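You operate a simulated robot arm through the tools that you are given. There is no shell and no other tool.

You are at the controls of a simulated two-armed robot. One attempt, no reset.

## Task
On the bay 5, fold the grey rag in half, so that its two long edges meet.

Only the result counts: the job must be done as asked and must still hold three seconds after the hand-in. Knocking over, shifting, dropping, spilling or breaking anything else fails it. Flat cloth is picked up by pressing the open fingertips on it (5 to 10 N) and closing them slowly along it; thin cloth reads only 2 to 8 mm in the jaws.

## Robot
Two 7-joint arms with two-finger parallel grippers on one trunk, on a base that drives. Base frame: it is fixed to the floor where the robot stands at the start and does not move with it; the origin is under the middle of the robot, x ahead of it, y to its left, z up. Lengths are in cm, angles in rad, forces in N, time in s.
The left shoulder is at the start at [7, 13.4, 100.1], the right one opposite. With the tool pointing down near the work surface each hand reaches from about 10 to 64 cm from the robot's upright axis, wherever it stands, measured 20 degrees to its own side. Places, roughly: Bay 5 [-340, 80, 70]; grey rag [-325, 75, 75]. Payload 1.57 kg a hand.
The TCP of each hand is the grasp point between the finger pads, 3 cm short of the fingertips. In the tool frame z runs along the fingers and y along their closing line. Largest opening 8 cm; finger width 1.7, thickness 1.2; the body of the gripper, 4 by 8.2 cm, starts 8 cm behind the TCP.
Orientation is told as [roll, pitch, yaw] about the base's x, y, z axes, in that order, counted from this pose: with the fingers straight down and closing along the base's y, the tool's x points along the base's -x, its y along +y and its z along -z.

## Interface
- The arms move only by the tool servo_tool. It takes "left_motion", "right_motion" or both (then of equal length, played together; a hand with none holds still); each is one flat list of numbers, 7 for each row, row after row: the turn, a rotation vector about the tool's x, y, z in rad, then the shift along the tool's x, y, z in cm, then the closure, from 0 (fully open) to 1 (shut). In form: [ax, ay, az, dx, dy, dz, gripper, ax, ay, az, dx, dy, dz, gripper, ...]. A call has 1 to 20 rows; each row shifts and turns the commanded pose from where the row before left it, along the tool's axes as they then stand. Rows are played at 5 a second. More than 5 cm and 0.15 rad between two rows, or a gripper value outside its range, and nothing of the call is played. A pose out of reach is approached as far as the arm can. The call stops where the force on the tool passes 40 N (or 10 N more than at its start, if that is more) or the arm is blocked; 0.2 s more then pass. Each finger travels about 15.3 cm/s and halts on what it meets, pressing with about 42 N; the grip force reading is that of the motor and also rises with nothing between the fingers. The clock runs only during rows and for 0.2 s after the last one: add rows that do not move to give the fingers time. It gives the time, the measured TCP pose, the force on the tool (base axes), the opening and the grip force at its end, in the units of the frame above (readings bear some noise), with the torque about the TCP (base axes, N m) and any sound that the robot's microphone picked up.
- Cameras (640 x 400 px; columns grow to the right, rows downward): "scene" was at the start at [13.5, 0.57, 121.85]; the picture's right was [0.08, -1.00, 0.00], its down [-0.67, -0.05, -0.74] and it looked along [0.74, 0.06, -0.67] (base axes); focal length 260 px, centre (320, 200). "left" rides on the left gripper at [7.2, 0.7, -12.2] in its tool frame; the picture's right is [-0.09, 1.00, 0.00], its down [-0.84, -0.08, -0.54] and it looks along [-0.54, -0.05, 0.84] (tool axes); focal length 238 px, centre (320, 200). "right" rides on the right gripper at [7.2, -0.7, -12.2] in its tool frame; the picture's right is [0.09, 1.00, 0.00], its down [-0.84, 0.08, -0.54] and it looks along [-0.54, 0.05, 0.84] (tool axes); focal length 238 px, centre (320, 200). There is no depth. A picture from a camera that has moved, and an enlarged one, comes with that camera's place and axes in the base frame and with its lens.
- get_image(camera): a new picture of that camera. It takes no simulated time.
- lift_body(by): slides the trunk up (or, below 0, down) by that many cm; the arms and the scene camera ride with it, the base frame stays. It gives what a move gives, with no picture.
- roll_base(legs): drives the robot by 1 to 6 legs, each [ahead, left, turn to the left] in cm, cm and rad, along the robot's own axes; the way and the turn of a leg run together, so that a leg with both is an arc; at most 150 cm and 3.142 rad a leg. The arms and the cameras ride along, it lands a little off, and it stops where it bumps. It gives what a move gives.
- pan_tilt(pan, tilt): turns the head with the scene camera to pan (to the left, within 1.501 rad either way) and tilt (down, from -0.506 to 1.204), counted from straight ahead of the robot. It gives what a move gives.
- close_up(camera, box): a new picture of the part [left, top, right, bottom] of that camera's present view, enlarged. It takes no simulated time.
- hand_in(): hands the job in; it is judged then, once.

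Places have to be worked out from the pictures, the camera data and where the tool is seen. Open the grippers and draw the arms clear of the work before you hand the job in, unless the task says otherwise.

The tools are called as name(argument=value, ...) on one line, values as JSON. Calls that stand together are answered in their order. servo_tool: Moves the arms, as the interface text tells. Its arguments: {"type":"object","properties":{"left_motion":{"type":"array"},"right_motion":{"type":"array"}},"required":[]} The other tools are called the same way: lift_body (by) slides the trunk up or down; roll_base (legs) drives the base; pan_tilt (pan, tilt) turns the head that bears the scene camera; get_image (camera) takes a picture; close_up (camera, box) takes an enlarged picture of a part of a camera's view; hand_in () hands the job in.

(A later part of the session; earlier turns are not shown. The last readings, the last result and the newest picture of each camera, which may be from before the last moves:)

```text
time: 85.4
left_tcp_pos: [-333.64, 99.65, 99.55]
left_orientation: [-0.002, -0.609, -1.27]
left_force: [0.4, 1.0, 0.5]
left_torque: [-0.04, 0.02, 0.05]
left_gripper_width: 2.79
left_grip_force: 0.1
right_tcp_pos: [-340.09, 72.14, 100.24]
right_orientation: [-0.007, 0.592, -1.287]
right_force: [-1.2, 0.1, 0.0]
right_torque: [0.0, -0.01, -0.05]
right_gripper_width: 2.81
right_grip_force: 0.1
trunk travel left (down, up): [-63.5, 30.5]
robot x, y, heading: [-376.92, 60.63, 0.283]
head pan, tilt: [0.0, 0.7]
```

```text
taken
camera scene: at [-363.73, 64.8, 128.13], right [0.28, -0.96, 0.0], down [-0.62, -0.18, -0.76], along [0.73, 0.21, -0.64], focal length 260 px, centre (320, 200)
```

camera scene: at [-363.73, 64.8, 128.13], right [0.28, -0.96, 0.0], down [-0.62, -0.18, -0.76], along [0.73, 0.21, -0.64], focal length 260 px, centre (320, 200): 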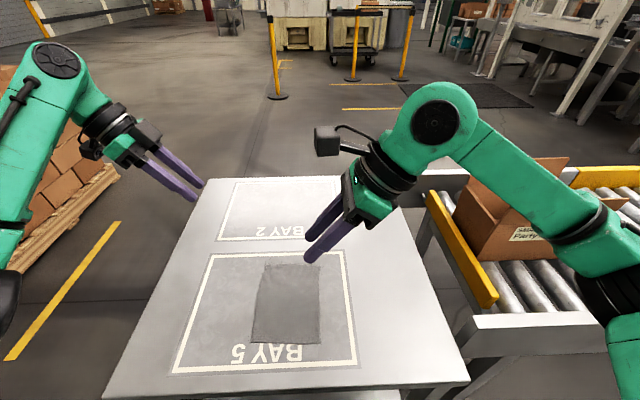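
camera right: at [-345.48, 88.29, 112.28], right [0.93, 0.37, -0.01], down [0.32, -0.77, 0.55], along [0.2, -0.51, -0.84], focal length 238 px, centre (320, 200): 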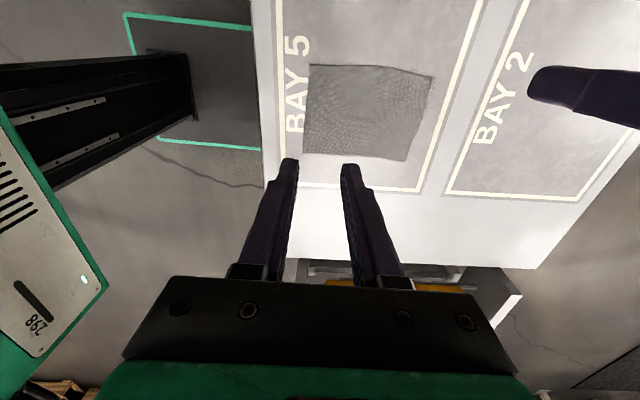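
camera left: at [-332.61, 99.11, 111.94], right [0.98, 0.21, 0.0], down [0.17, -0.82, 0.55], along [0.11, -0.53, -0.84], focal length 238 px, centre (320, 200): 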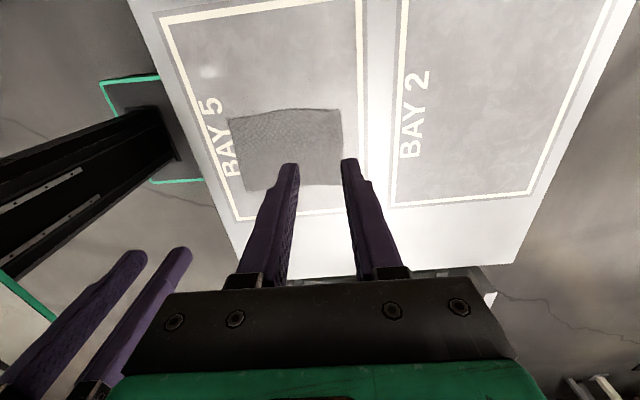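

Leaning works well and separates the wrists. I lower both hands along their finger direction halfway towards the left long edge and check the elbow clearance over the conveyor.

servo_tool(left_motion=[0, 0, 0, 0.241, 0.078, 2.49, 0.65, 0, 0, 0, 0.241, 0.078, 2.49, 0.65, 0, 0, 0, 0.241, 0.078, 2.49, 0.65, 0, 0, 0, 0.241, 0.078, 2.49, 0.65, 0, 0, 0, 0, 0, 0, 0.65], right_motion=[0, 0, 0, 0.06, 0.085, 2.785, 0.65, 0, 0, 0, 0.06, 0.085, 2.785, 0.65, 0, 0, 0, 0.06, 0.085, 2.785, 0.65, 0, 0, 0, 0.06, 0.085, 2.785, 0.65, 0, 0, 0, 0, 0, 0, 0.65])

get_image(camera="scene")

pan_tilt(pan=-0.9, tilt=0.8)

get_image(camera="scene")

```text
time: 86.6
left_tcp_pos: [-331.62, 95.1, 91.04]
left_orientation: [0.002, -0.605, -1.269]
left_force: [-0.8, -0.3, -0.1]
left_torque: [-0.01, -0.01, 0.01]
left_gripper_width: 2.78
left_grip_force: 0.0
right_tcp_pos: [-341.39, 78.45, 91.1]
right_orientation: [-0.006, 0.592, -1.287]
right_force: [-0.2, 0.0, -0.2]
right_torque: [0.01, 0.0, -0.01]
right_gripper_width: 2.79
right_grip_force: 0.1
trunk travel left (down, up): [-63.5, 30.5]
robot x, y, heading: [-376.74, 61.09, 0.282]
head pan, tilt: [0.0, 0.7]
```

```text
taken
camera scene: at [-363.76, 64.75, 128.13], right [0.28, -0.96, 0.0], down [-0.62, -0.18, -0.77], along [0.73, 0.21, -0.64], focal length 260 px, centre (320, 200)
```

scene: 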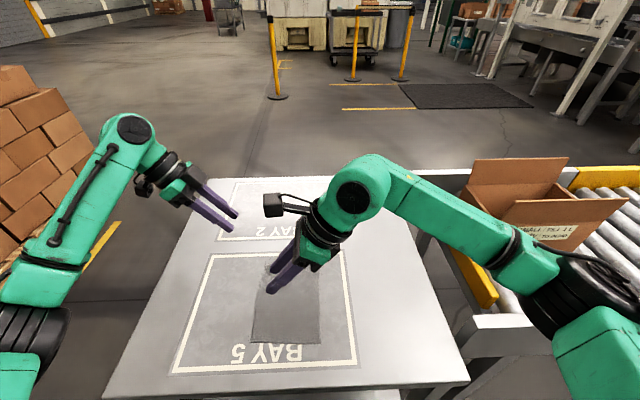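

```text
time: 87.8
left_tcp_pos: [-331.79, 95.03, 90.87]
left_orientation: [-0.002, -0.605, -1.271]
left_force: [0.4, -0.6, 0.3]
left_torque: [0.04, -0.01, 0.01]
left_gripper_width: 2.79
left_grip_force: 0.0
right_tcp_pos: [-341.3, 78.47, 91.13]
right_orientation: [-0.006, 0.592, -1.287]
right_force: [0.2, -0.5, 0.0]
right_torque: [-0.01, 0.0, 0.01]
right_gripper_width: 2.79
right_grip_force: 0.0
trunk travel left (down, up): [-63.5, 30.5]
robot x, y, heading: [-376.64, 60.93, 0.283]
head pan, tilt: [-0.901, 0.799]
```

```text
taken
camera scene: at [-365.28, 57.75, 127.3], right [-0.58, -0.82, 0.0], down [-0.59, 0.41, -0.7], along [0.57, -0.4, -0.72], focal length 260 px, centre (320, 200)
```

scene: 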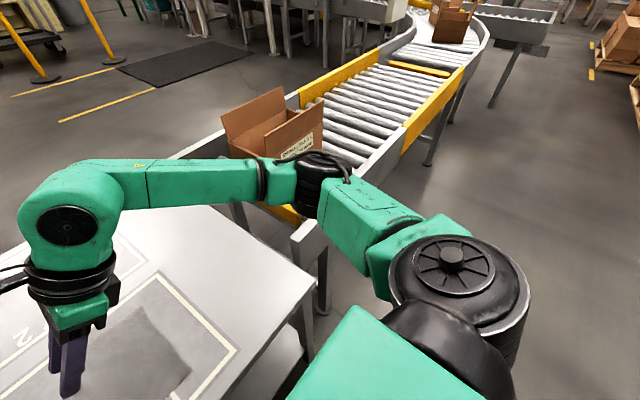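

The right elbow is well above the conveyor end (roughly 12 cm clear). I continue down to about 9 cm above the rag and look again.

servo_tool(left_motion=[0, 0, 0, 0.241, 0.078, 2.49, 0.65, 0, 0, 0, 0.241, 0.078, 2.49, 0.65, 0, 0, 0, 0.241, 0.078, 2.49, 0.65, 0, 0, 0, 0.241, 0.078, 2.49, 0.65, 0, 0, 0, 0, 0, 0, 0.65], right_motion=[0, 0, 0, 0.06, 0.085, 2.785, 0.65, 0, 0, 0, 0.06, 0.085, 2.785, 0.65, 0, 0, 0, 0.06, 0.085, 2.785, 0.65, 0, 0, 0, 0.06, 0.085, 2.785, 0.65, 0, 0, 0, 0, 0, 0, 0.65])

pan_tilt(pan=0.1, tilt=0.9)

get_image(camera="scene")

get_image(camera="left")

get_image(camera="right")

```text
time: 89.0
left_tcp_pos: [-330.08, 90.38, 81.98]
left_orientation: [0.0, -0.605, -1.272]
left_force: [-0.5, -1.1, -0.5]
left_torque: [0.01, 0.02, -0.02]
left_gripper_width: 2.79
left_grip_force: 0.1
right_tcp_pos: [-343.09, 84.63, 81.66]
right_orientation: [-0.006, 0.592, -1.287]
right_force: [0.2, -0.8, 0.2]
right_torque: [-0.01, -0.03, -0.01]
right_gripper_width: 2.78
right_grip_force: 0.0
trunk travel left (down, up): [-63.5, 30.5]
robot x, y, heading: [-377.12, 61.36, 0.284]
head pan, tilt: [-0.901, 0.799]
```

```text
time: 90.3
left_tcp_pos: [-329.93, 90.47, 81.95]
left_orientation: [-0.001, -0.604, -1.27]
left_force: [-0.6, -0.4, -0.8]
left_torque: [-0.01, 0.0, -0.03]
left_gripper_width: 2.8
left_grip_force: 0.1
right_tcp_pos: [-343.06, 84.78, 81.7]
right_orientation: [-0.006, 0.59, -1.286]
right_force: [0.1, -0.7, -1.1]
right_torque: [-0.02, -0.02, 0.03]
right_gripper_width: 2.78
right_grip_force: 0.1
trunk travel left (down, up): [-63.5, 30.5]
robot x, y, heading: [-376.83, 60.68, 0.284]
head pan, tilt: [0.099, 0.901]
```

```text
taken
camera scene: at [-364.86, 65.23, 126.51], right [0.37, -0.93, 0.0], down [-0.73, -0.29, -0.62], along [0.58, 0.23, -0.78], focal length 260 px, centre (320, 200)
```

scene: 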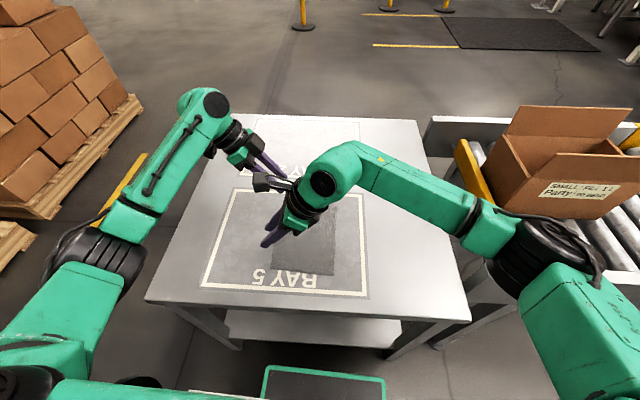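

```text
taken
camera left: at [-333.07, 102.85, 88.11], right [0.97, 0.22, 0.05], down [0.04, -0.39, 0.92], along [0.22, -0.9, -0.38], focal length 238 px, centre (320, 200)
```

left: 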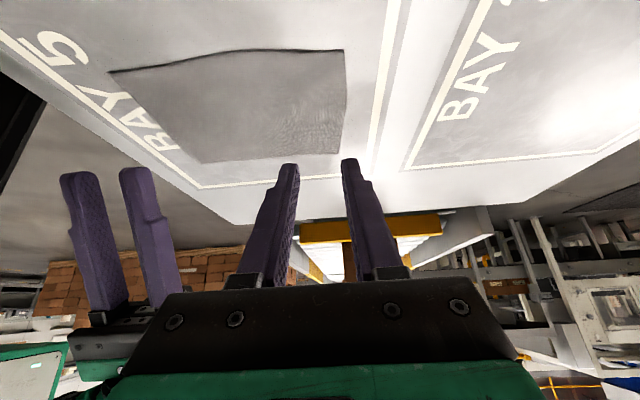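

```text
taken
camera right: at [-343.45, 83.45, 95.93], right [0.93, 0.36, 0.05], down [0.36, -0.93, -0.02], along [0.04, 0.03, -1.0], focal length 238 px, centre (320, 200)
```

right: 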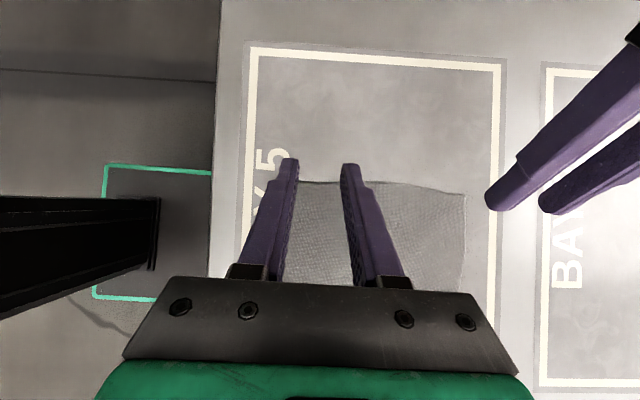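

The hands sit right over the left long edge as planned (right camera confirms corner A ≈ [-327.7,90.9]). I lower to about 1 cm above the cloth.

servo_tool(left_motion=[0, 0, 0, 1.081, 0, 1.563, 0.65, 0, 0, 0, 1.081, 0, 1.563, 0.65, 0, 0, 0, 1.081, 0, 1.563, 0.65, 0, 0, 0, 1.081, 0, 1.563, 0.65, 0, 0, 0, 0, 0, 0, 0.65], right_motion=[0, 0, 0, -1.06, 0, 1.577, 0.65, 0, 0, 0, -1.06, 0, 1.577, 0.65, 0, 0, 0, -1.06, 0, 1.577, 0.65, 0, 0, 0, -1.06, 0, 1.577, 0.65, 0, 0, 0, 0, 0, 0, 0.65])

get_image(camera="right")

get_image(camera="left")

```text
time: 91.5
left_tcp_pos: [-330.07, 90.55, 74.66]
left_orientation: [-0.002, -0.603, -1.269]
left_force: [0.0, 0.3, -0.2]
left_torque: [-0.02, 0.01, 0.03]
left_gripper_width: 2.81
left_grip_force: 0.0
right_tcp_pos: [-343.34, 84.56, 73.99]
right_orientation: [-0.006, 0.591, -1.286]
right_force: [-0.6, 0.0, 0.5]
right_torque: [0.02, 0.0, -0.02]
right_gripper_width: 2.8
right_grip_force: 0.1
trunk travel left (down, up): [-63.5, 30.5]
robot x, y, heading: [-376.94, 60.97, 0.284]
head pan, tilt: [0.099, 0.901]
```

```text
taken
camera right: at [-343.63, 83.44, 88.17], right [0.93, 0.36, 0.05], down [0.36, -0.93, -0.02], along [0.04, 0.03, -1.0], focal length 238 px, centre (320, 200)
```

right: 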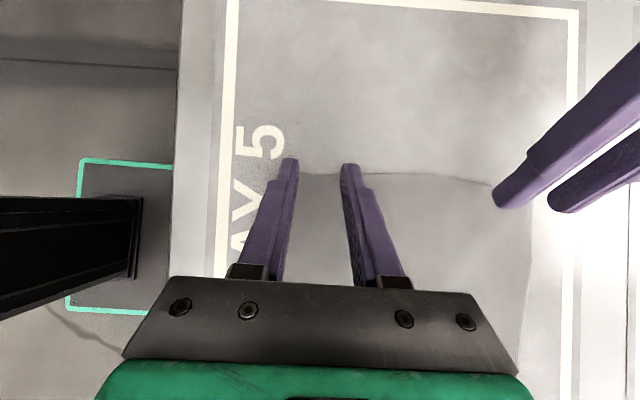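

```text
taken
camera left: at [-333.09, 103.03, 80.79], right [0.97, 0.22, 0.05], down [0.04, -0.39, 0.92], along [0.22, -0.9, -0.38], focal length 238 px, centre (320, 200)
```

left: 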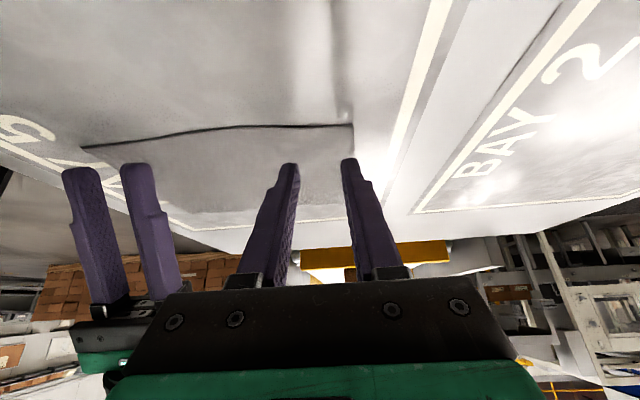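

Both outer fingers sit right at the rag's short edges, so I shift each hand 0.8 cm inward along the edge (right hand also 0.45 cm further onto the cloth) and come down a little further.

servo_tool(left_motion=[0, 0, 0, 0.284, -0.4, 0.411, 0.65, 0, 0, 0, 0.171, -0.4, 0.247, 0.65, 0, 0, 0, 0, 0, 0, 0.65], right_motion=[0, 0, 0, -0.485, 0.4, -0.085, 0.65, 0, 0, 0, -0.056, 0.4, 0.083, 0.65, 0, 0, 0, 0, 0, 0, 0.65])

close_up(camera="right", box=[240, 120, 560, 280])

close_up(camera="left", box=[60, 90, 440, 280])

```text
time: 92.3
left_tcp_pos: [-330.73, 90.19, 73.95]
left_orientation: [0.0, -0.605, -1.271]
left_force: [0.4, 0.0, 0.1]
left_torque: [0.03, 0.0, 0.01]
left_gripper_width: 2.8
left_grip_force: 0.0
right_tcp_pos: [-342.32, 84.55, 73.89]
right_orientation: [-0.006, 0.59, -1.287]
right_force: [-0.7, 0.6, 0.2]
right_torque: [0.02, -0.03, 0.02]
right_gripper_width: 2.78
right_grip_force: 0.1
trunk travel left (down, up): [-63.5, 30.5]
robot x, y, heading: [-376.66, 61.05, 0.282]
head pan, tilt: [0.099, 0.901]
```

```text
2.00 times, centred on (400, 200) of right
camera zoom: at [-342.6, 83.31, 88.08], right [0.93, 0.36, 0.05], down [0.36, -0.93, -0.02], along [0.04, 0.03, -1.0], focal length 477 px, centre (160, 200)
```

zoom: 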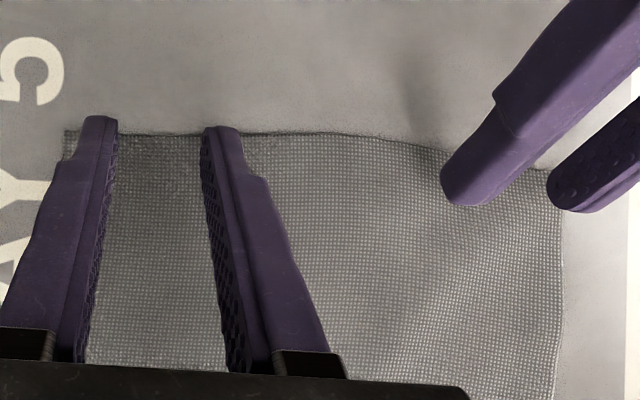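

```text
1.68 times, centred on (250, 185) of left
camera zoom: at [-333.88, 102.72, 79.92], right [0.97, 0.22, 0.05], down [0.04, -0.39, 0.92], along [0.22, -0.9, -0.38], focal length 401 px, centre (438, 225)
```

zoom: 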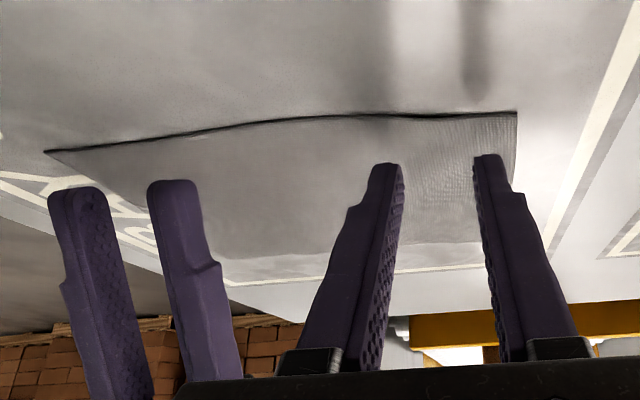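

Fingers are just inside the rag on all sides and about 0.5–1 cm above it. I step down slowly, watching for contact force.

servo_tool(left_motion=[0, 0, 0, -0.009, 0, 0.25, 0.65, 0, 0, 0, -0.009, 0, 0.25, 0.65, 0, 0, 0, 0, 0, 0, 0.65], right_motion=[0, 0, 0, -0.112, 0, 0.166, 0.65, 0, 0, 0, -0.112, 0, 0.166, 0.65, 0, 0, 0, 0, 0, 0, 0.65])

servo_tool(left_motion=[0, 0, 0, 0.114, 0, 0.1645, 0.65, 0, 0, 0, 0, 0, 0, 0.65], right_motion=[0, 0, 0, -0.112, 0, 0.166, 0.65, 0, 0, 0, 0, 0, 0, 0.65])

```text
time: 93.1
left_tcp_pos: [-330.69, 90.07, 73.42]
left_orientation: [-0.002, -0.604, -1.27]
left_force: [0.6, 0.2, 0.0]
left_torque: [-0.03, 0.02, 0.02]
left_gripper_width: 2.79
left_grip_force: 0.2
right_tcp_pos: [-342.25, 84.35, 73.63]
right_orientation: [-0.007, 0.591, -1.285]
right_force: [-0.1, 0.7, -1.0]
right_torque: [-0.01, -0.03, 0.0]
right_gripper_width: 2.8
right_grip_force: 0.1
trunk travel left (down, up): [-63.5, 30.5]
robot x, y, heading: [-376.67, 61.07, 0.284]
head pan, tilt: [0.099, 0.901]
```

```text
time: 93.7
left_tcp_pos: [-330.73, 89.96, 73.3]
left_orientation: [-0.002, -0.603, -1.271]
left_force: [0.6, 0.1, 0.4]
left_torque: [-0.01, -0.01, 0.01]
left_gripper_width: 2.78
left_grip_force: 0.1
right_tcp_pos: [-342.25, 84.42, 73.36]
right_orientation: [-0.006, 0.59, -1.288]
right_force: [0.7, -0.5, 0.1]
right_torque: [0.02, -0.03, 0.03]
right_gripper_width: 2.81
right_grip_force: 0.1
trunk travel left (down, up): [-63.5, 30.5]
robot x, y, heading: [-376.7, 60.52, 0.283]
head pan, tilt: [0.099, 0.901]
```

No contact yet (tips near z 70.4). I continue in 0.2 cm steps.

servo_tool(left_motion=[0, 0, 0, 0.114, 0, 0.1645, 0.65, 0, 0, 0, 0, 0, 0, 0.65], right_motion=[0, 0, 0, -0.112, 0, 0.166, 0.65, 0, 0, 0, 0, 0, 0, 0.65])

servo_tool(left_motion=[0, 0, 0, 0.114, 0, 0.1645, 0.65, 0, 0, 0, 0, 0, 0, 0.65], right_motion=[0, 0, 0, -0.112, 0, 0.166, 0.65, 0, 0, 0, 0, 0, 0, 0.65])

```text
time: 94.3
left_tcp_pos: [-330.77, 89.94, 73.05]
left_orientation: [-0.001, -0.602, -1.271]
left_force: [-0.3, -0.1, 0.2]
left_torque: [-0.03, -0.06, -0.02]
left_gripper_width: 2.8
left_grip_force: 0.1
right_tcp_pos: [-342.3, 84.37, 73.28]
right_orientation: [-0.006, 0.591, -1.287]
right_force: [-0.3, 0.5, 0.0]
right_torque: [0.03, -0.02, 0.01]
right_gripper_width: 2.8
right_grip_force: 0.0
trunk travel left (down, up): [-63.5, 30.5]
robot x, y, heading: [-376.94, 60.9, 0.28]
head pan, tilt: [0.099, 0.901]
```

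```text
time: 94.9
left_tcp_pos: [-330.7, 89.99, 72.93]
left_orientation: [0.0, -0.606, -1.271]
left_force: [-0.5, 0.8, 0.4]
left_torque: [0.03, 0.01, 0.02]
left_gripper_width: 2.79
left_grip_force: 0.0
right_tcp_pos: [-342.11, 84.43, 73.08]
right_orientation: [-0.006, 0.592, -1.285]
right_force: [1.1, -0.4, 0.1]
right_torque: [0.0, 0.0, 0.01]
right_gripper_width: 2.81
right_grip_force: 0.1
trunk travel left (down, up): [-63.5, 30.5]
robot x, y, heading: [-376.86, 60.72, 0.283]
head pan, tilt: [0.099, 0.901]
```

Still no force. Continuing down.

servo_tool(left_motion=[0, 0, 0, 0.114, 0, 0.1645, 0.65, 0, 0, 0, 0, 0, 0, 0.65], right_motion=[0, 0, 0, -0.112, 0, 0.166, 0.65, 0, 0, 0, 0, 0, 0, 0.65])

servo_tool(left_motion=[0, 0, 0, 0.114, 0, 0.1645, 0.65, 0, 0, 0, 0, 0, 0, 0.65], right_motion=[0, 0, 0, -0.112, 0, 0.166, 0.65, 0, 0, 0, 0, 0, 0, 0.65])

close_up(camera="left", box=[60, 90, 440, 280])

```text
time: 95.5
left_tcp_pos: [-330.66, 89.99, 72.72]
left_orientation: [0.001, -0.606, -1.269]
left_force: [0.3, -0.1, 5.3]
left_torque: [-0.02, -0.05, 0.02]
left_gripper_width: 2.8
left_grip_force: 0.1
right_tcp_pos: [-342.2, 84.4, 72.76]
right_orientation: [-0.005, 0.593, -1.287]
right_force: [0.7, 0.0, 1.4]
right_torque: [0.0, -0.02, -0.02]
right_gripper_width: 2.78
right_grip_force: 0.1
trunk travel left (down, up): [-63.5, 30.5]
robot x, y, heading: [-376.78, 61.23, 0.288]
head pan, tilt: [0.099, 0.901]
```

```text
time: 96.1
left_tcp_pos: [-330.91, 89.9, 72.67]
left_orientation: [0.003, -0.603, -1.272]
left_force: [1.5, 0.4, 8.0]
left_torque: [-0.02, -0.07, 0.02]
left_gripper_width: 2.82
left_grip_force: 0.2
right_tcp_pos: [-342.3, 84.31, 72.73]
right_orientation: [-0.004, 0.594, -1.286]
right_force: [1.8, 2.3, 10.1]
right_torque: [0.16, -0.05, 0.0]
right_gripper_width: 2.78
right_grip_force: 0.1
trunk travel left (down, up): [-63.5, 30.5]
robot x, y, heading: [-376.69, 61.15, 0.284]
head pan, tilt: [0.099, 0.901]
```

```text
1.68 times, centred on (250, 185) of left
camera zoom: at [-333.95, 102.29, 78.72], right [0.97, 0.22, 0.05], down [0.04, -0.39, 0.92], along [0.23, -0.9, -0.38], focal length 401 px, centre (438, 225)
```

zoom: 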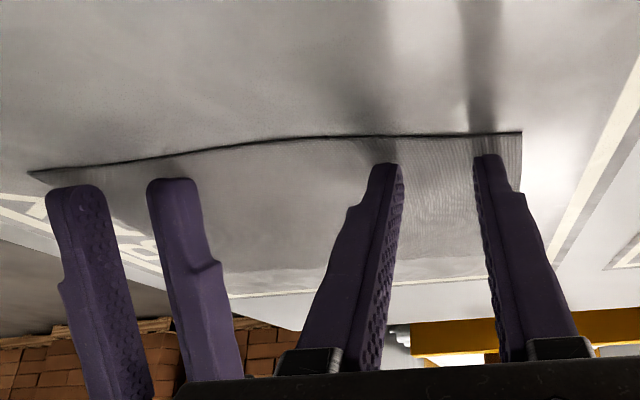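

Contact on both: left 8 N, right 10 N. I close both grippers slowly along the cloth.

servo_tool(left_motion=[0, 0, 0, 0, 0, 0, 0.68, 0, 0, 0, 0, 0, 0, 0.71, 0, 0, 0, 0, 0, 0, 0.74, 0, 0, 0, 0, 0, 0, 0.77, 0, 0, 0, 0, 0, 0, 0.8, 0, 0, 0, 0, 0, 0, 0.83, 0, 0, 0, 0, 0, 0, 0.86, 0, 0, 0, 0, 0, 0, 0.89, 0, 0, 0, 0, 0, 0, 0.92, 0, 0, 0, 0, 0, 0, 0.95, 0, 0, 0, 0, 0, 0, 0.98, 0, 0, 0, 0, 0, 0, 1, 0, 0, 0, 0, 0, 0, 1, 0, 0, 0, 0, 0, 0, 1], right_motion=[0, 0, 0, 0, 0, 0, 0.68, 0, 0, 0, 0, 0, 0, 0.71, 0, 0, 0, 0, 0, 0, 0.74, 0, 0, 0, 0, 0, 0, 0.77, 0, 0, 0, 0, 0, 0, 0.8, 0, 0, 0, 0, 0, 0, 0.83, 0, 0, 0, 0, 0, 0, 0.86, 0, 0, 0, 0, 0, 0, 0.89, 0, 0, 0, 0, 0, 0, 0.92, 0, 0, 0, 0, 0, 0, 0.95, 0, 0, 0, 0, 0, 0, 0.98, 0, 0, 0, 0, 0, 0, 1, 0, 0, 0, 0, 0, 0, 1, 0, 0, 0, 0, 0, 0, 1])

get_image(camera="left")

close_up(camera="right", box=[240, 120, 560, 280])

```text
time: 99.1
left_tcp_pos: [-330.92, 89.79, 72.67]
left_orientation: [0.001, -0.605, -1.271]
left_force: [0.0, -0.5, 1.6]
left_torque: [0.01, 0.02, 0.01]
left_gripper_width: 0.0
left_grip_force: 21.7
right_tcp_pos: [-342.35, 84.2, 72.71]
right_orientation: [-0.004, 0.595, -1.283]
right_force: [0.5, 0.6, 23.5]
right_torque: [0.22, 0.11, 0.0]
right_gripper_width: 0.24
right_grip_force: 23.5
trunk travel left (down, up): [-63.5, 30.5]
robot x, y, heading: [-376.74, 60.77, 0.288]
head pan, tilt: [0.099, 0.901]
```

```text
taken
camera left: at [-334.06, 102.24, 78.75], right [0.97, 0.22, 0.05], down [0.04, -0.39, 0.92], along [0.22, -0.89, -0.39], focal length 238 px, centre (320, 200)
```

left: 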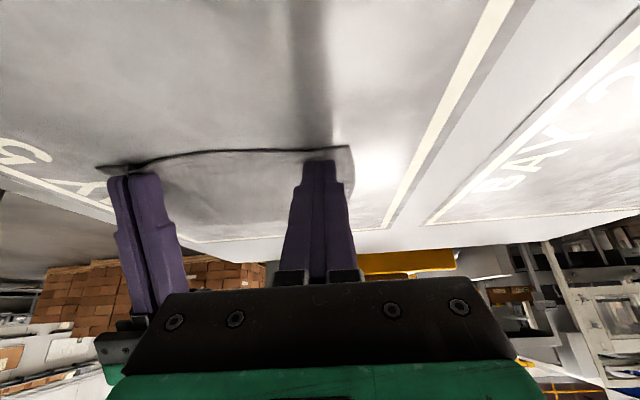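

```text
2.00 times, centred on (400, 200) of right
camera zoom: at [-342.7, 83.04, 86.89], right [0.93, 0.36, 0.05], down [0.36, -0.93, -0.02], along [0.04, 0.04, -1.0], focal length 477 px, centre (160, 200)
```

zoom: 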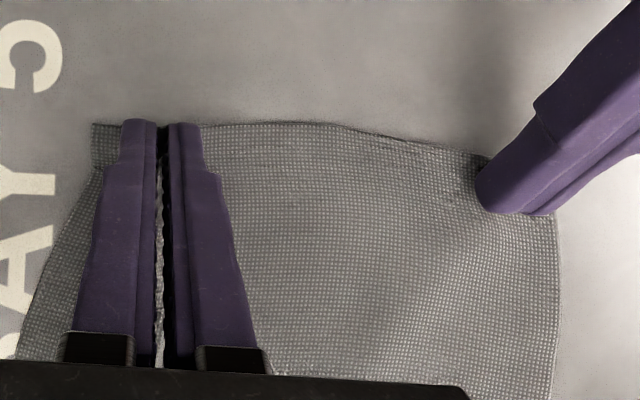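

The right hand caught the cloth (2.4 mm in the jaws); the left slipped and closed empty. I keep the right closed (easing its pressure), reopen the left wider, place it slightly more inside the cloth and press again.

servo_tool(left_motion=[0, 0, 0, -0.341, 0, -0.4935, 0.9, 0, 0, 0, 0, 0, 0, 0.55, 0, 0, 0, -0.247, -0.5, 0.171, 0.55, 0, 0, 0, 0.2275, 0, 0.329, 0.55, 0, 0, 0, 0, 0, 0, 0.55], right_motion=[0, 0, 0, 0.112, 0, -0.166, 1, 0, 0, 0, 0, 0, 0, 1, 0, 0, 0, 0, 0, 0, 1, 0, 0, 0, 0, 0, 0, 1, 0, 0, 0, 0, 0, 0, 1])

close_up(camera="right", box=[240, 120, 560, 280])

close_up(camera="left", box=[60, 90, 440, 280])

```text
time: 100.3
left_tcp_pos: [-331.19, 89.39, 72.72]
left_orientation: [0.002, -0.604, -1.273]
left_force: [-1.7, 0.2, 1.7]
left_torque: [-0.03, 0.0, 0.02]
left_gripper_width: 3.58
left_grip_force: 0.1
right_tcp_pos: [-342.36, 84.22, 72.62]
right_orientation: [-0.007, 0.589, -1.286]
right_force: [-0.4, 0.9, 6.4]
right_torque: [0.1, 0.04, 0.0]
right_gripper_width: 0.22
right_grip_force: 23.7
trunk travel left (down, up): [-63.5, 30.5]
robot x, y, heading: [-377.0, 60.86, 0.285]
head pan, tilt: [0.099, 0.901]
```

```text
2.00 times, centred on (400, 200) of right
camera zoom: at [-342.65, 83.09, 86.92], right [0.93, 0.36, 0.05], down [0.36, -0.93, -0.02], along [0.04, 0.03, -1.0], focal length 477 px, centre (160, 200)
```

zoom: 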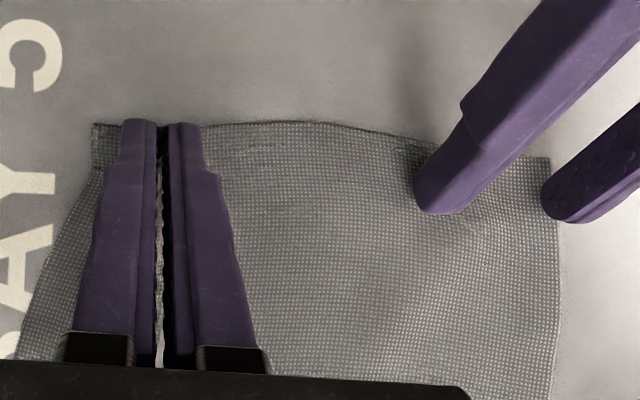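

```text
1.68 times, centred on (250, 185) of left
camera zoom: at [-334.36, 101.93, 78.74], right [0.97, 0.22, 0.05], down [0.04, -0.39, 0.92], along [0.22, -0.9, -0.38], focal length 401 px, centre (438, 225)
```

zoom: 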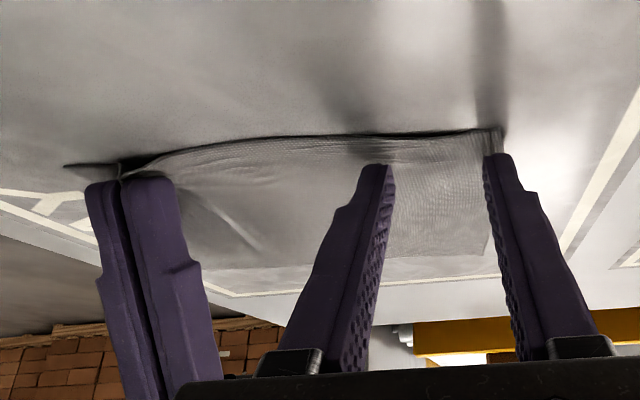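

The far finger is half off the cloth's far edge. I lift the left hand slightly, shift it 1.4 cm towards me along the edge, and lower again.

servo_tool(left_motion=[0, 0, 0, -0.341, 0, -0.4935, 0.55, 0, 0, 0, -0.16, -1.4, 0.114, 0.55, 0, 0, 0, 0.341, 0, 0.4935, 0.55, 0, 0, 0, 0.0569, 0, 0.082, 0.55, 0, 0, 0, 0, 0, 0, 0.55])

close_up(camera="left", box=[60, 90, 440, 280])

```text
time: 101.5
left_tcp_pos: [-332.32, 88.94, 72.6]
left_orientation: [0.003, -0.606, -1.273]
left_force: [0.0, 0.4, 9.3]
left_torque: [-0.08, 0.01, -0.01]
left_gripper_width: 3.61
left_grip_force: 0.0
right_tcp_pos: [-342.29, 84.22, 72.79]
right_orientation: [-0.005, 0.593, -1.286]
right_force: [0.6, -1.2, 0.7]
right_torque: [0.02, -0.04, 0.0]
right_gripper_width: 0.21
right_grip_force: 23.9
trunk travel left (down, up): [-63.5, 30.5]
robot x, y, heading: [-376.87, 61.17, 0.285]
head pan, tilt: [0.099, 0.901]
```

```text
1.68 times, centred on (250, 185) of left
camera zoom: at [-335.49, 101.32, 78.7], right [0.97, 0.22, 0.06], down [0.04, -0.39, 0.92], along [0.23, -0.9, -0.38], focal length 401 px, centre (438, 225)
```

zoom: 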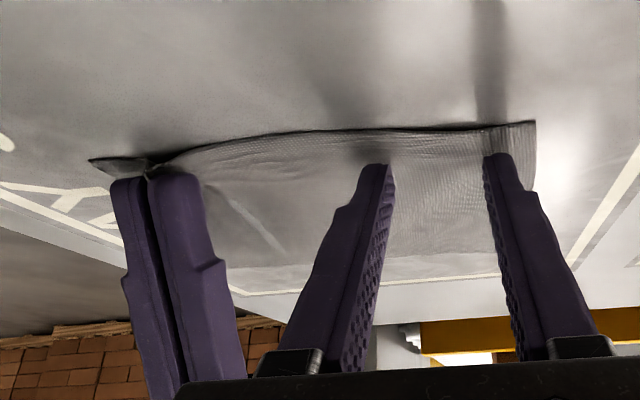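

Left now presses with 9 N with both fingers on the cloth. I close it slowly.

servo_tool(left_motion=[0, 0, 0, 0, 0, 0, 0.58, 0, 0, 0, 0, 0, 0, 0.61, 0, 0, 0, 0, 0, 0, 0.64, 0, 0, 0, 0, 0, 0, 0.67, 0, 0, 0, 0, 0, 0, 0.7, 0, 0, 0, 0, 0, 0, 0.73, 0, 0, 0, 0, 0, 0, 0.76, 0, 0, 0, 0, 0, 0, 0.79, 0, 0, 0, 0, 0, 0, 0.82, 0, 0, 0, 0, 0, 0, 0.85, 0, 0, 0, 0, 0, 0, 0.88, 0, 0, 0, 0, 0, 0, 0.91, 0, 0, 0, 0, 0, 0, 0.94, 0, 0, 0, 0, 0, 0, 0.97, 0, 0, 0, 0, 0, 0, 1, 0, 0, 0, 0, 0, 0, 1, 0, 0, 0, 0, 0, 0, 1])

close_up(camera="left", box=[60, 90, 440, 280])

close_up(camera="right", box=[240, 120, 560, 280])

```text
time: 105.1
left_tcp_pos: [-332.4, 88.85, 72.59]
left_orientation: [0.001, -0.605, -1.272]
left_force: [-4.7, -0.8, 16.9]
left_torque: [-0.21, 0.07, -0.03]
left_gripper_width: 0.21
left_grip_force: 23.4
right_tcp_pos: [-342.31, 84.21, 72.8]
right_orientation: [-0.004, 0.593, -1.285]
right_force: [6.6, 1.3, 0.9]
right_torque: [0.05, -0.19, -0.08]
right_gripper_width: 0.26
right_grip_force: 23.8
trunk travel left (down, up): [-63.5, 30.5]
robot x, y, heading: [-376.84, 61.32, 0.283]
head pan, tilt: [0.099, 0.901]
```

```text
1.68 times, centred on (250, 185) of left
camera zoom: at [-335.59, 101.27, 78.7], right [0.97, 0.22, 0.05], down [0.04, -0.39, 0.92], along [0.22, -0.9, -0.39], focal length 401 px, centre (438, 225)
```

zoom: 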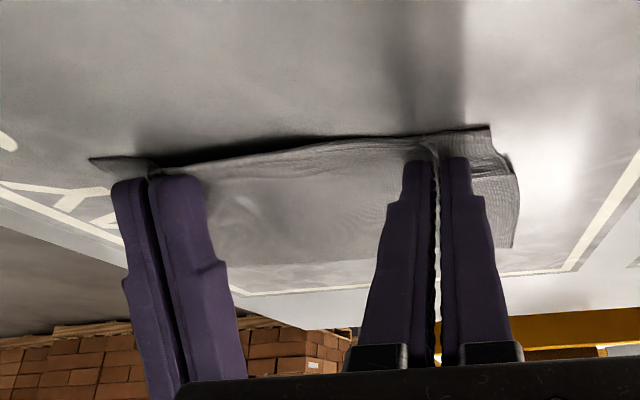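

```text
2.00 times, centred on (400, 200) of right
camera zoom: at [-342.7, 83.04, 87.04], right [0.93, 0.36, 0.05], down [0.36, -0.93, -0.02], along [0.04, 0.03, -1.0], focal length 477 px, centre (160, 200)
```

zoom: 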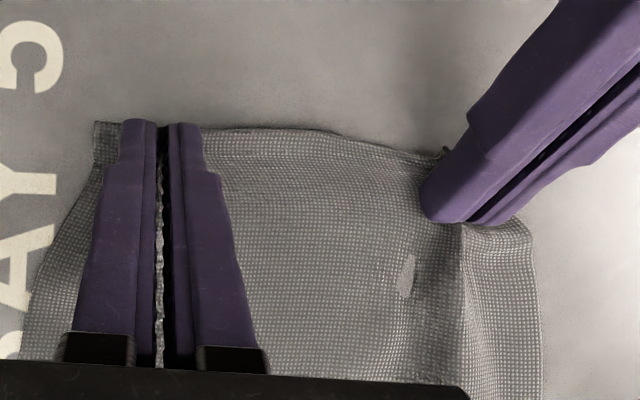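

Both hands now hold the edge (2.1 and 2.6 mm). I start the fold: lift along an arc about the rag's middle line, rolling the hands slowly with it – first four rows, then check the hold.

servo_tool(left_motion=[0, 0.0504, 0, -1.034, -0.15, -1.072, 1, 0, 0.0504, 0, -1.253, 0, -0.863, 1, 0, 0.0504, 0, -1.422, 0, -0.614, 1, 0, 0.0504, 0, -1.531, 0, -0.334, 1], right_motion=[0, 0.0215, 0, 0.673, 0, -1.415, 1, 0, 0.0215, 0, 0.3075, 0, -1.5535, 1, 0, 0.0215, 0, -0.066, 0, -1.6186, 1, 0, 0.0215, 0, -0.4456, 0, -1.58, 1])

get_image(camera="scene")

get_image(camera="left")

get_image(camera="right")

```text
time: 106.1
left_tcp_pos: [-331.46, 85.69, 77.65]
left_orientation: [-0.002, -0.398, -1.272]
left_force: [-5.0, -1.7, 0.3]
left_torque: [-0.04, 0.14, -0.01]
left_gripper_width: 0.22
left_grip_force: 23.5
right_tcp_pos: [-341.25, 80.99, 78.05]
right_orientation: [-0.006, 0.679, -1.286]
right_force: [5.4, 1.2, 0.5]
right_torque: [0.09, -0.14, -0.05]
right_gripper_width: 0.25
right_grip_force: 23.2
trunk travel left (down, up): [-63.5, 30.5]
robot x, y, heading: [-376.86, 60.8, 0.288]
head pan, tilt: [0.099, 0.901]
```

```text
taken
camera scene: at [-364.88, 65.09, 126.51], right [0.37, -0.93, 0.0], down [-0.73, -0.29, -0.62], along [0.58, 0.23, -0.78], focal length 260 px, centre (320, 200)
```

scene: 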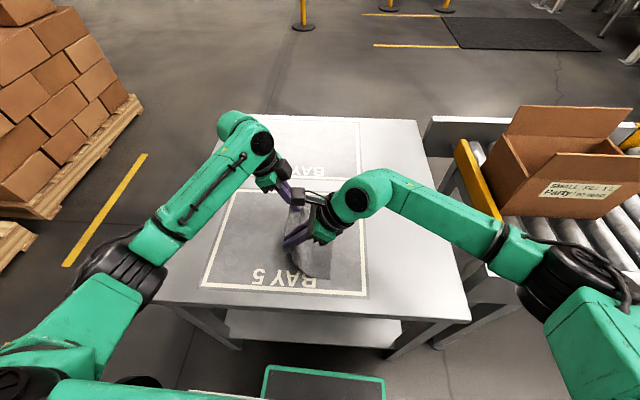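

```text
taken
camera left: at [-334.19, 96.8, 86.12], right [0.98, 0.21, 0.03], down [0.09, -0.56, 0.83], along [0.2, -0.8, -0.56], focal length 238 px, centre (320, 200)
```

left: 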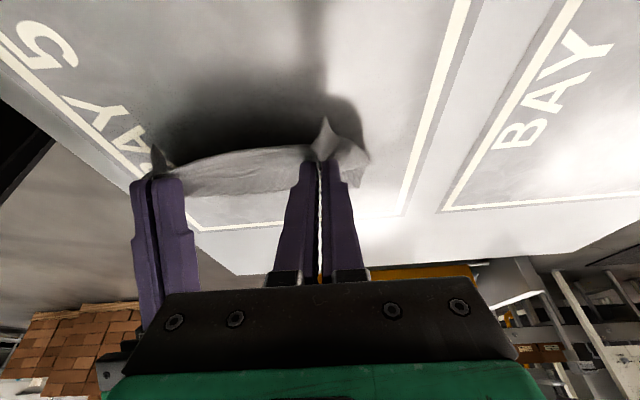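

```text
taken
camera right: at [-341.22, 78.67, 92.11], right [0.93, 0.35, 0.05], down [0.36, -0.93, -0.1], along [0.01, 0.12, -0.99], focal length 238 px, centre (320, 200)
```

right: 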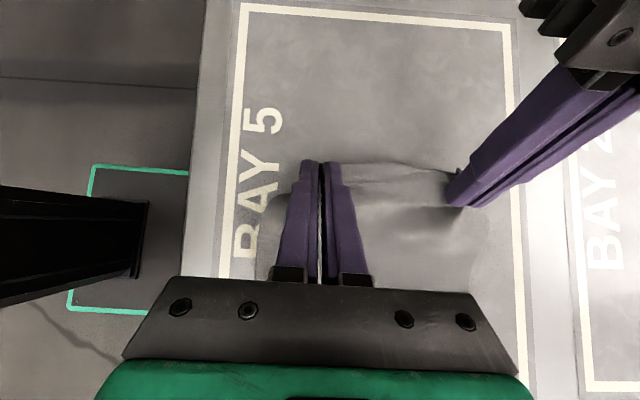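

Both hands hold and the flap is lifting nicely. Continue over the top of the arc, easing the tension between the hands a little.

servo_tool(left_motion=[0, 0.0504, 0, -1.585, -0.1, -0.056, 1, 0, 0.0504, 0, -1.57, -0.1, 0.228, 1, 0, 0.0504, 0, -1.486, -0.1, 0.512, 1, 0, 0.0504, 0, -1.347, 0, 0.755, 1], right_motion=[0, 0.0215, 0, -0.8005, 0, -1.4577, 1, 0, 0.0215, 0, -1.1097, 0, -1.252, 1, 0, 0.0215, 0, -1.3527, 0, -0.9796, 1, 0, 0.0215, 0, -1.5204, 0, -0.6506, 1])

close_up(camera="scene", box=[180, 170, 400, 310])

get_image(camera="left")

get_image(camera="right")

```text
time: 107.1
left_tcp_pos: [-330.12, 79.98, 78.08]
left_orientation: [-0.001, -0.199, -1.271]
left_force: [0.2, -0.5, -0.1]
left_torque: [0.02, 0.01, 0.0]
left_gripper_width: 0.19
left_grip_force: 23.4
right_tcp_pos: [-339.14, 74.99, 78.26]
right_orientation: [-0.008, 0.768, -1.287]
right_force: [1.1, 0.5, -0.2]
right_torque: [0.04, -0.04, 0.02]
right_gripper_width: 0.22
right_grip_force: 23.7
trunk travel left (down, up): [-63.5, 30.5]
robot x, y, heading: [-376.69, 60.98, 0.283]
head pan, tilt: [0.099, 0.901]
```

```text
2.86 times, centred on (290, 240) of scene
camera zoom: at [-364.82, 65.07, 126.51], right [0.37, -0.93, 0.0], down [-0.73, -0.29, -0.62], along [0.58, 0.23, -0.78], focal length 743 px, centre (406, 86)
```

zoom: 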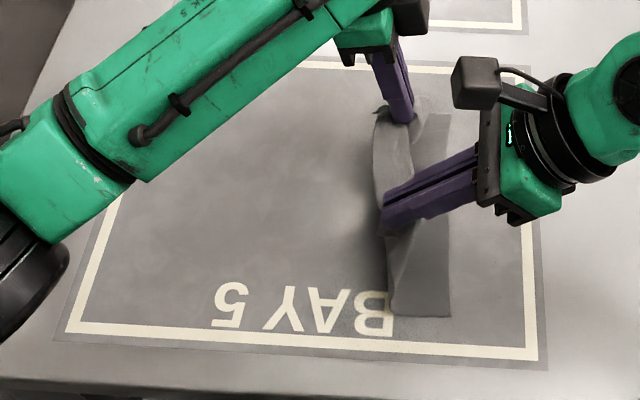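

```text
taken
camera left: at [-332.2, 89.15, 88.76], right [0.98, 0.21, 0.02], down [0.14, -0.7, 0.7], along [0.16, -0.68, -0.72], focal length 238 px, centre (320, 200)
```

left: 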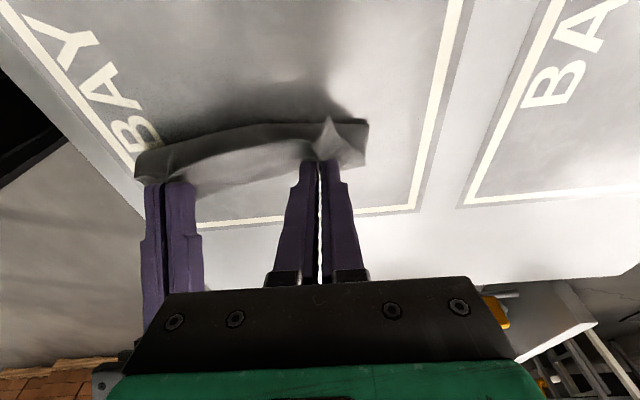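

```text
taken
camera right: at [-338.85, 71.46, 92.08], right [0.94, 0.35, 0.06], down [0.35, -0.92, -0.19], along [-0.01, 0.2, -0.98], focal length 238 px, centre (320, 200)
```

right: 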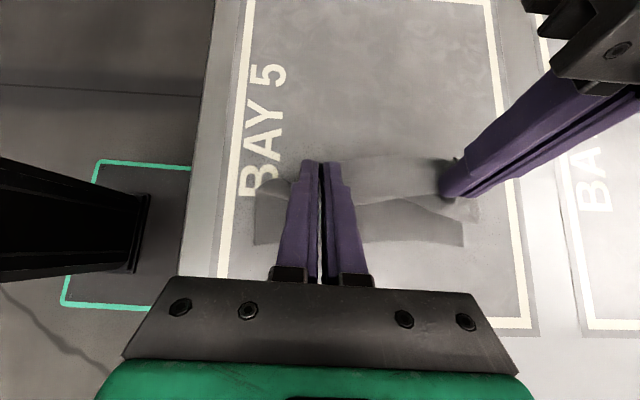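

The flap is over the top and both hands hold with little tension. I zoom in to measure where the lower layer's right edge now lies before laying the flap down.

close_up(camera="right", box=[230, 130, 510, 290])

close_up(camera="left", box=[110, 100, 430, 280])

```text
2.29 times, centred on (370, 210) of right
camera zoom: at [-338.85, 71.46, 92.08], right [0.94, 0.35, 0.06], down [0.35, -0.92, -0.19], along [-0.01, 0.2, -0.98], focal length 545 px, centre (206, 177)
```

zoom: 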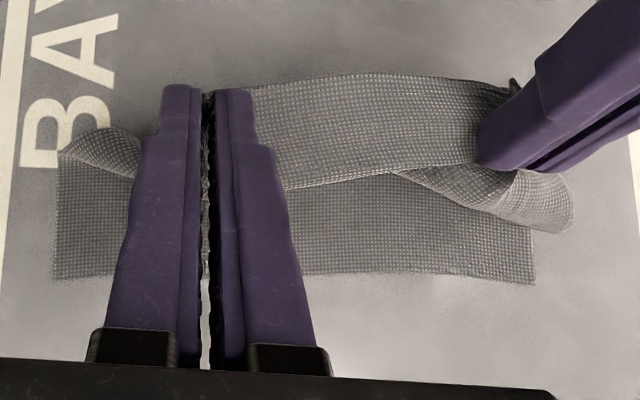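

```text
2.00 times, centred on (270, 190) of left
camera zoom: at [-332.2, 89.15, 88.76], right [0.98, 0.21, 0.02], down [0.14, -0.7, 0.7], along [0.16, -0.68, -0.72], focal length 477 px, centre (420, 220)
```

zoom: 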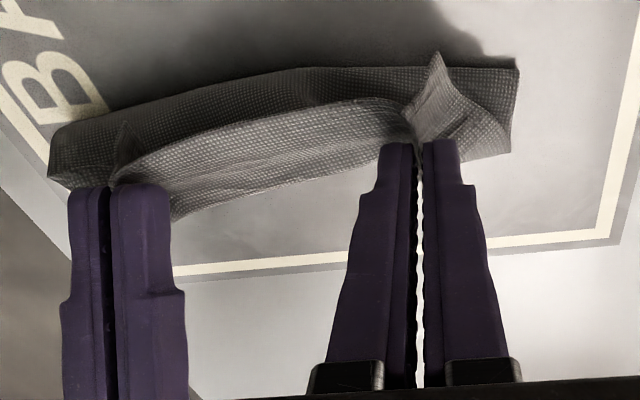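

The lower layer's right edge runs from about Y −0.8 (near) to +0.4 (far), slightly more right than before, and the flap's edge points outward to the right of the grips, which is good. I lower the flap toward that edge, adjusted accordingly.

servo_tool(left_motion=[0, 0.0398, 0, -1.2276, 0, 0.5526, 1, 0, 0.0398, 0, -1.0083, 0, 0.8267, 1, 0, 0.0398, 0, -0.7175, 0, 1.0607, 1, 0, 0.0398, 0, -0.5016, 0, 1.221, 1], right_motion=[0, 0.0164, 0, -1.2734, 0, -0.6351, 1, 0, 0.0164, 0, -1.3759, 0, -0.198, 1, 0, 0.0164, 0, -1.3861, 0, 0.2034, 1, 0, 0.0164, 0, -1.3692, 0, 0.5003, 1])

close_up(camera="right", box=[200, 100, 520, 300])

close_up(camera="left", box=[90, 80, 430, 280])

close_up(camera="scene", box=[180, 170, 400, 310])

```text
time: 108.1
left_tcp_pos: [-329.04, 76.39, 74.95]
left_orientation: [-0.002, -0.041, -1.272]
left_force: [-3.0, -0.4, 0.2]
left_torque: [-0.02, 0.09, 0.03]
left_gripper_width: 0.17
left_grip_force: 23.9
right_tcp_pos: [-338.42, 71.44, 74.47]
right_orientation: [-0.008, 0.832, -1.289]
right_force: [2.7, 0.4, 0.1]
right_torque: [0.05, -0.05, -0.03]
right_gripper_width: 0.27
right_grip_force: 23.4
trunk travel left (down, up): [-63.5, 30.5]
robot x, y, heading: [-377.02, 61.12, 0.287]
head pan, tilt: [0.099, 0.901]
```

```text
2.00 times, centred on (360, 200) of right
camera zoom: at [-337.84, 67.01, 88.15], right [0.94, 0.34, 0.06], down [0.35, -0.9, -0.25], along [-0.03, 0.26, -0.97], focal length 477 px, centre (240, 200)
```

zoom: 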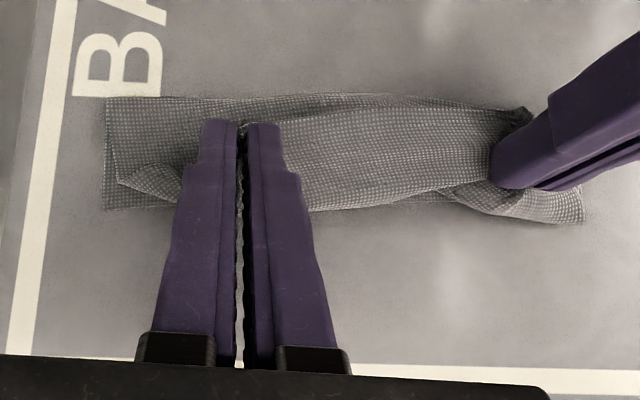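

```text
1.88 times, centred on (260, 180) of left
camera zoom: at [-330.59, 83.85, 86.95], right [0.98, 0.21, 0.0], down [0.17, -0.8, 0.58], along [0.12, -0.56, -0.82], focal length 449 px, centre (433, 238)
```

zoom: 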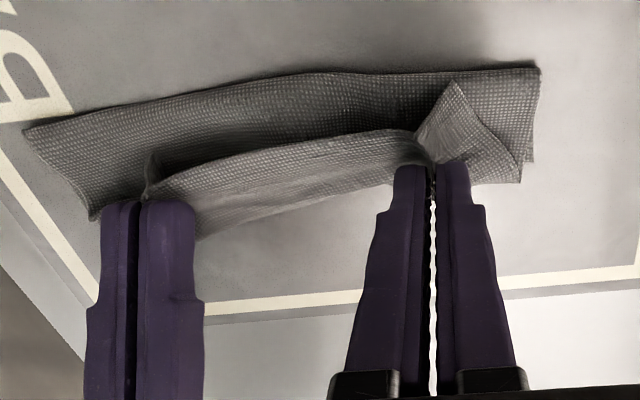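

```text
2.86 times, centred on (290, 240) of scene
camera zoom: at [-364.82, 65.16, 126.51], right [0.37, -0.93, 0.0], down [-0.73, -0.29, -0.62], along [0.58, 0.23, -0.78], focal length 743 px, centre (406, 86)
```

zoom: 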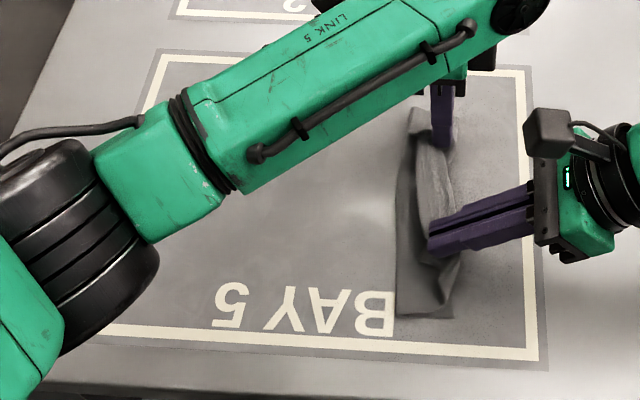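

The flap edge is nearly over the lower edge: matched at the left hand, about 1 cm past it at the right hand. I lower the rest of the way nearly straight down, with a small correction back to the left for the right hand.

servo_tool(left_motion=[0, 0.02, 0, 0.05, 0, 0.7, 1, 0, 0.02, 0, 0.05, 0, 0.6, 1, 0, 0, 0, 0, 0, 0, 1], right_motion=[0, 0, 0, -0.4196, 0, 0.653, 1, 0, 0, 0, -0.3826, 0, 0.6193, 1, 0, 0, 0, 0, 0, 0, 1])

close_up(camera="right", box=[200, 100, 520, 300])

close_up(camera="left", box=[90, 80, 430, 280])

```text
time: 108.9
left_tcp_pos: [-329.08, 76.45, 73.62]
left_orientation: [0.001, -0.002, -1.27]
left_force: [-1.1, -1.3, 0.5]
left_torque: [-0.03, 0.03, 0.0]
left_gripper_width: 0.18
left_grip_force: 23.6
right_tcp_pos: [-338.46, 71.81, 72.93]
right_orientation: [-0.008, 0.829, -1.289]
right_force: [1.0, -0.6, -0.8]
right_torque: [0.02, -0.02, -0.06]
right_gripper_width: 0.23
right_grip_force: 23.9
trunk travel left (down, up): [-63.5, 30.5]
robot x, y, heading: [-377.04, 61.66, 0.285]
head pan, tilt: [0.099, 0.901]
```

```text
2.00 times, centred on (360, 200) of right
camera zoom: at [-337.89, 67.48, 86.63], right [0.94, 0.34, 0.06], down [0.35, -0.9, -0.25], along [-0.03, 0.26, -0.97], focal length 477 px, centre (240, 200)
```

zoom: 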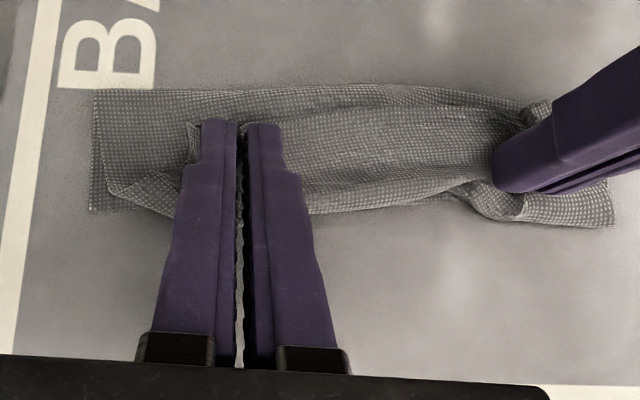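

```text
1.88 times, centred on (260, 180) of left
camera zoom: at [-330.54, 83.51, 85.98], right [0.98, 0.21, 0.0], down [0.17, -0.82, 0.54], along [0.11, -0.53, -0.84], focal length 449 px, centre (433, 238)
```

zoom: 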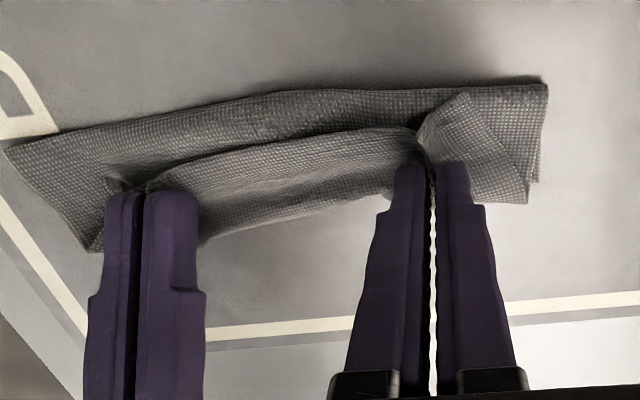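

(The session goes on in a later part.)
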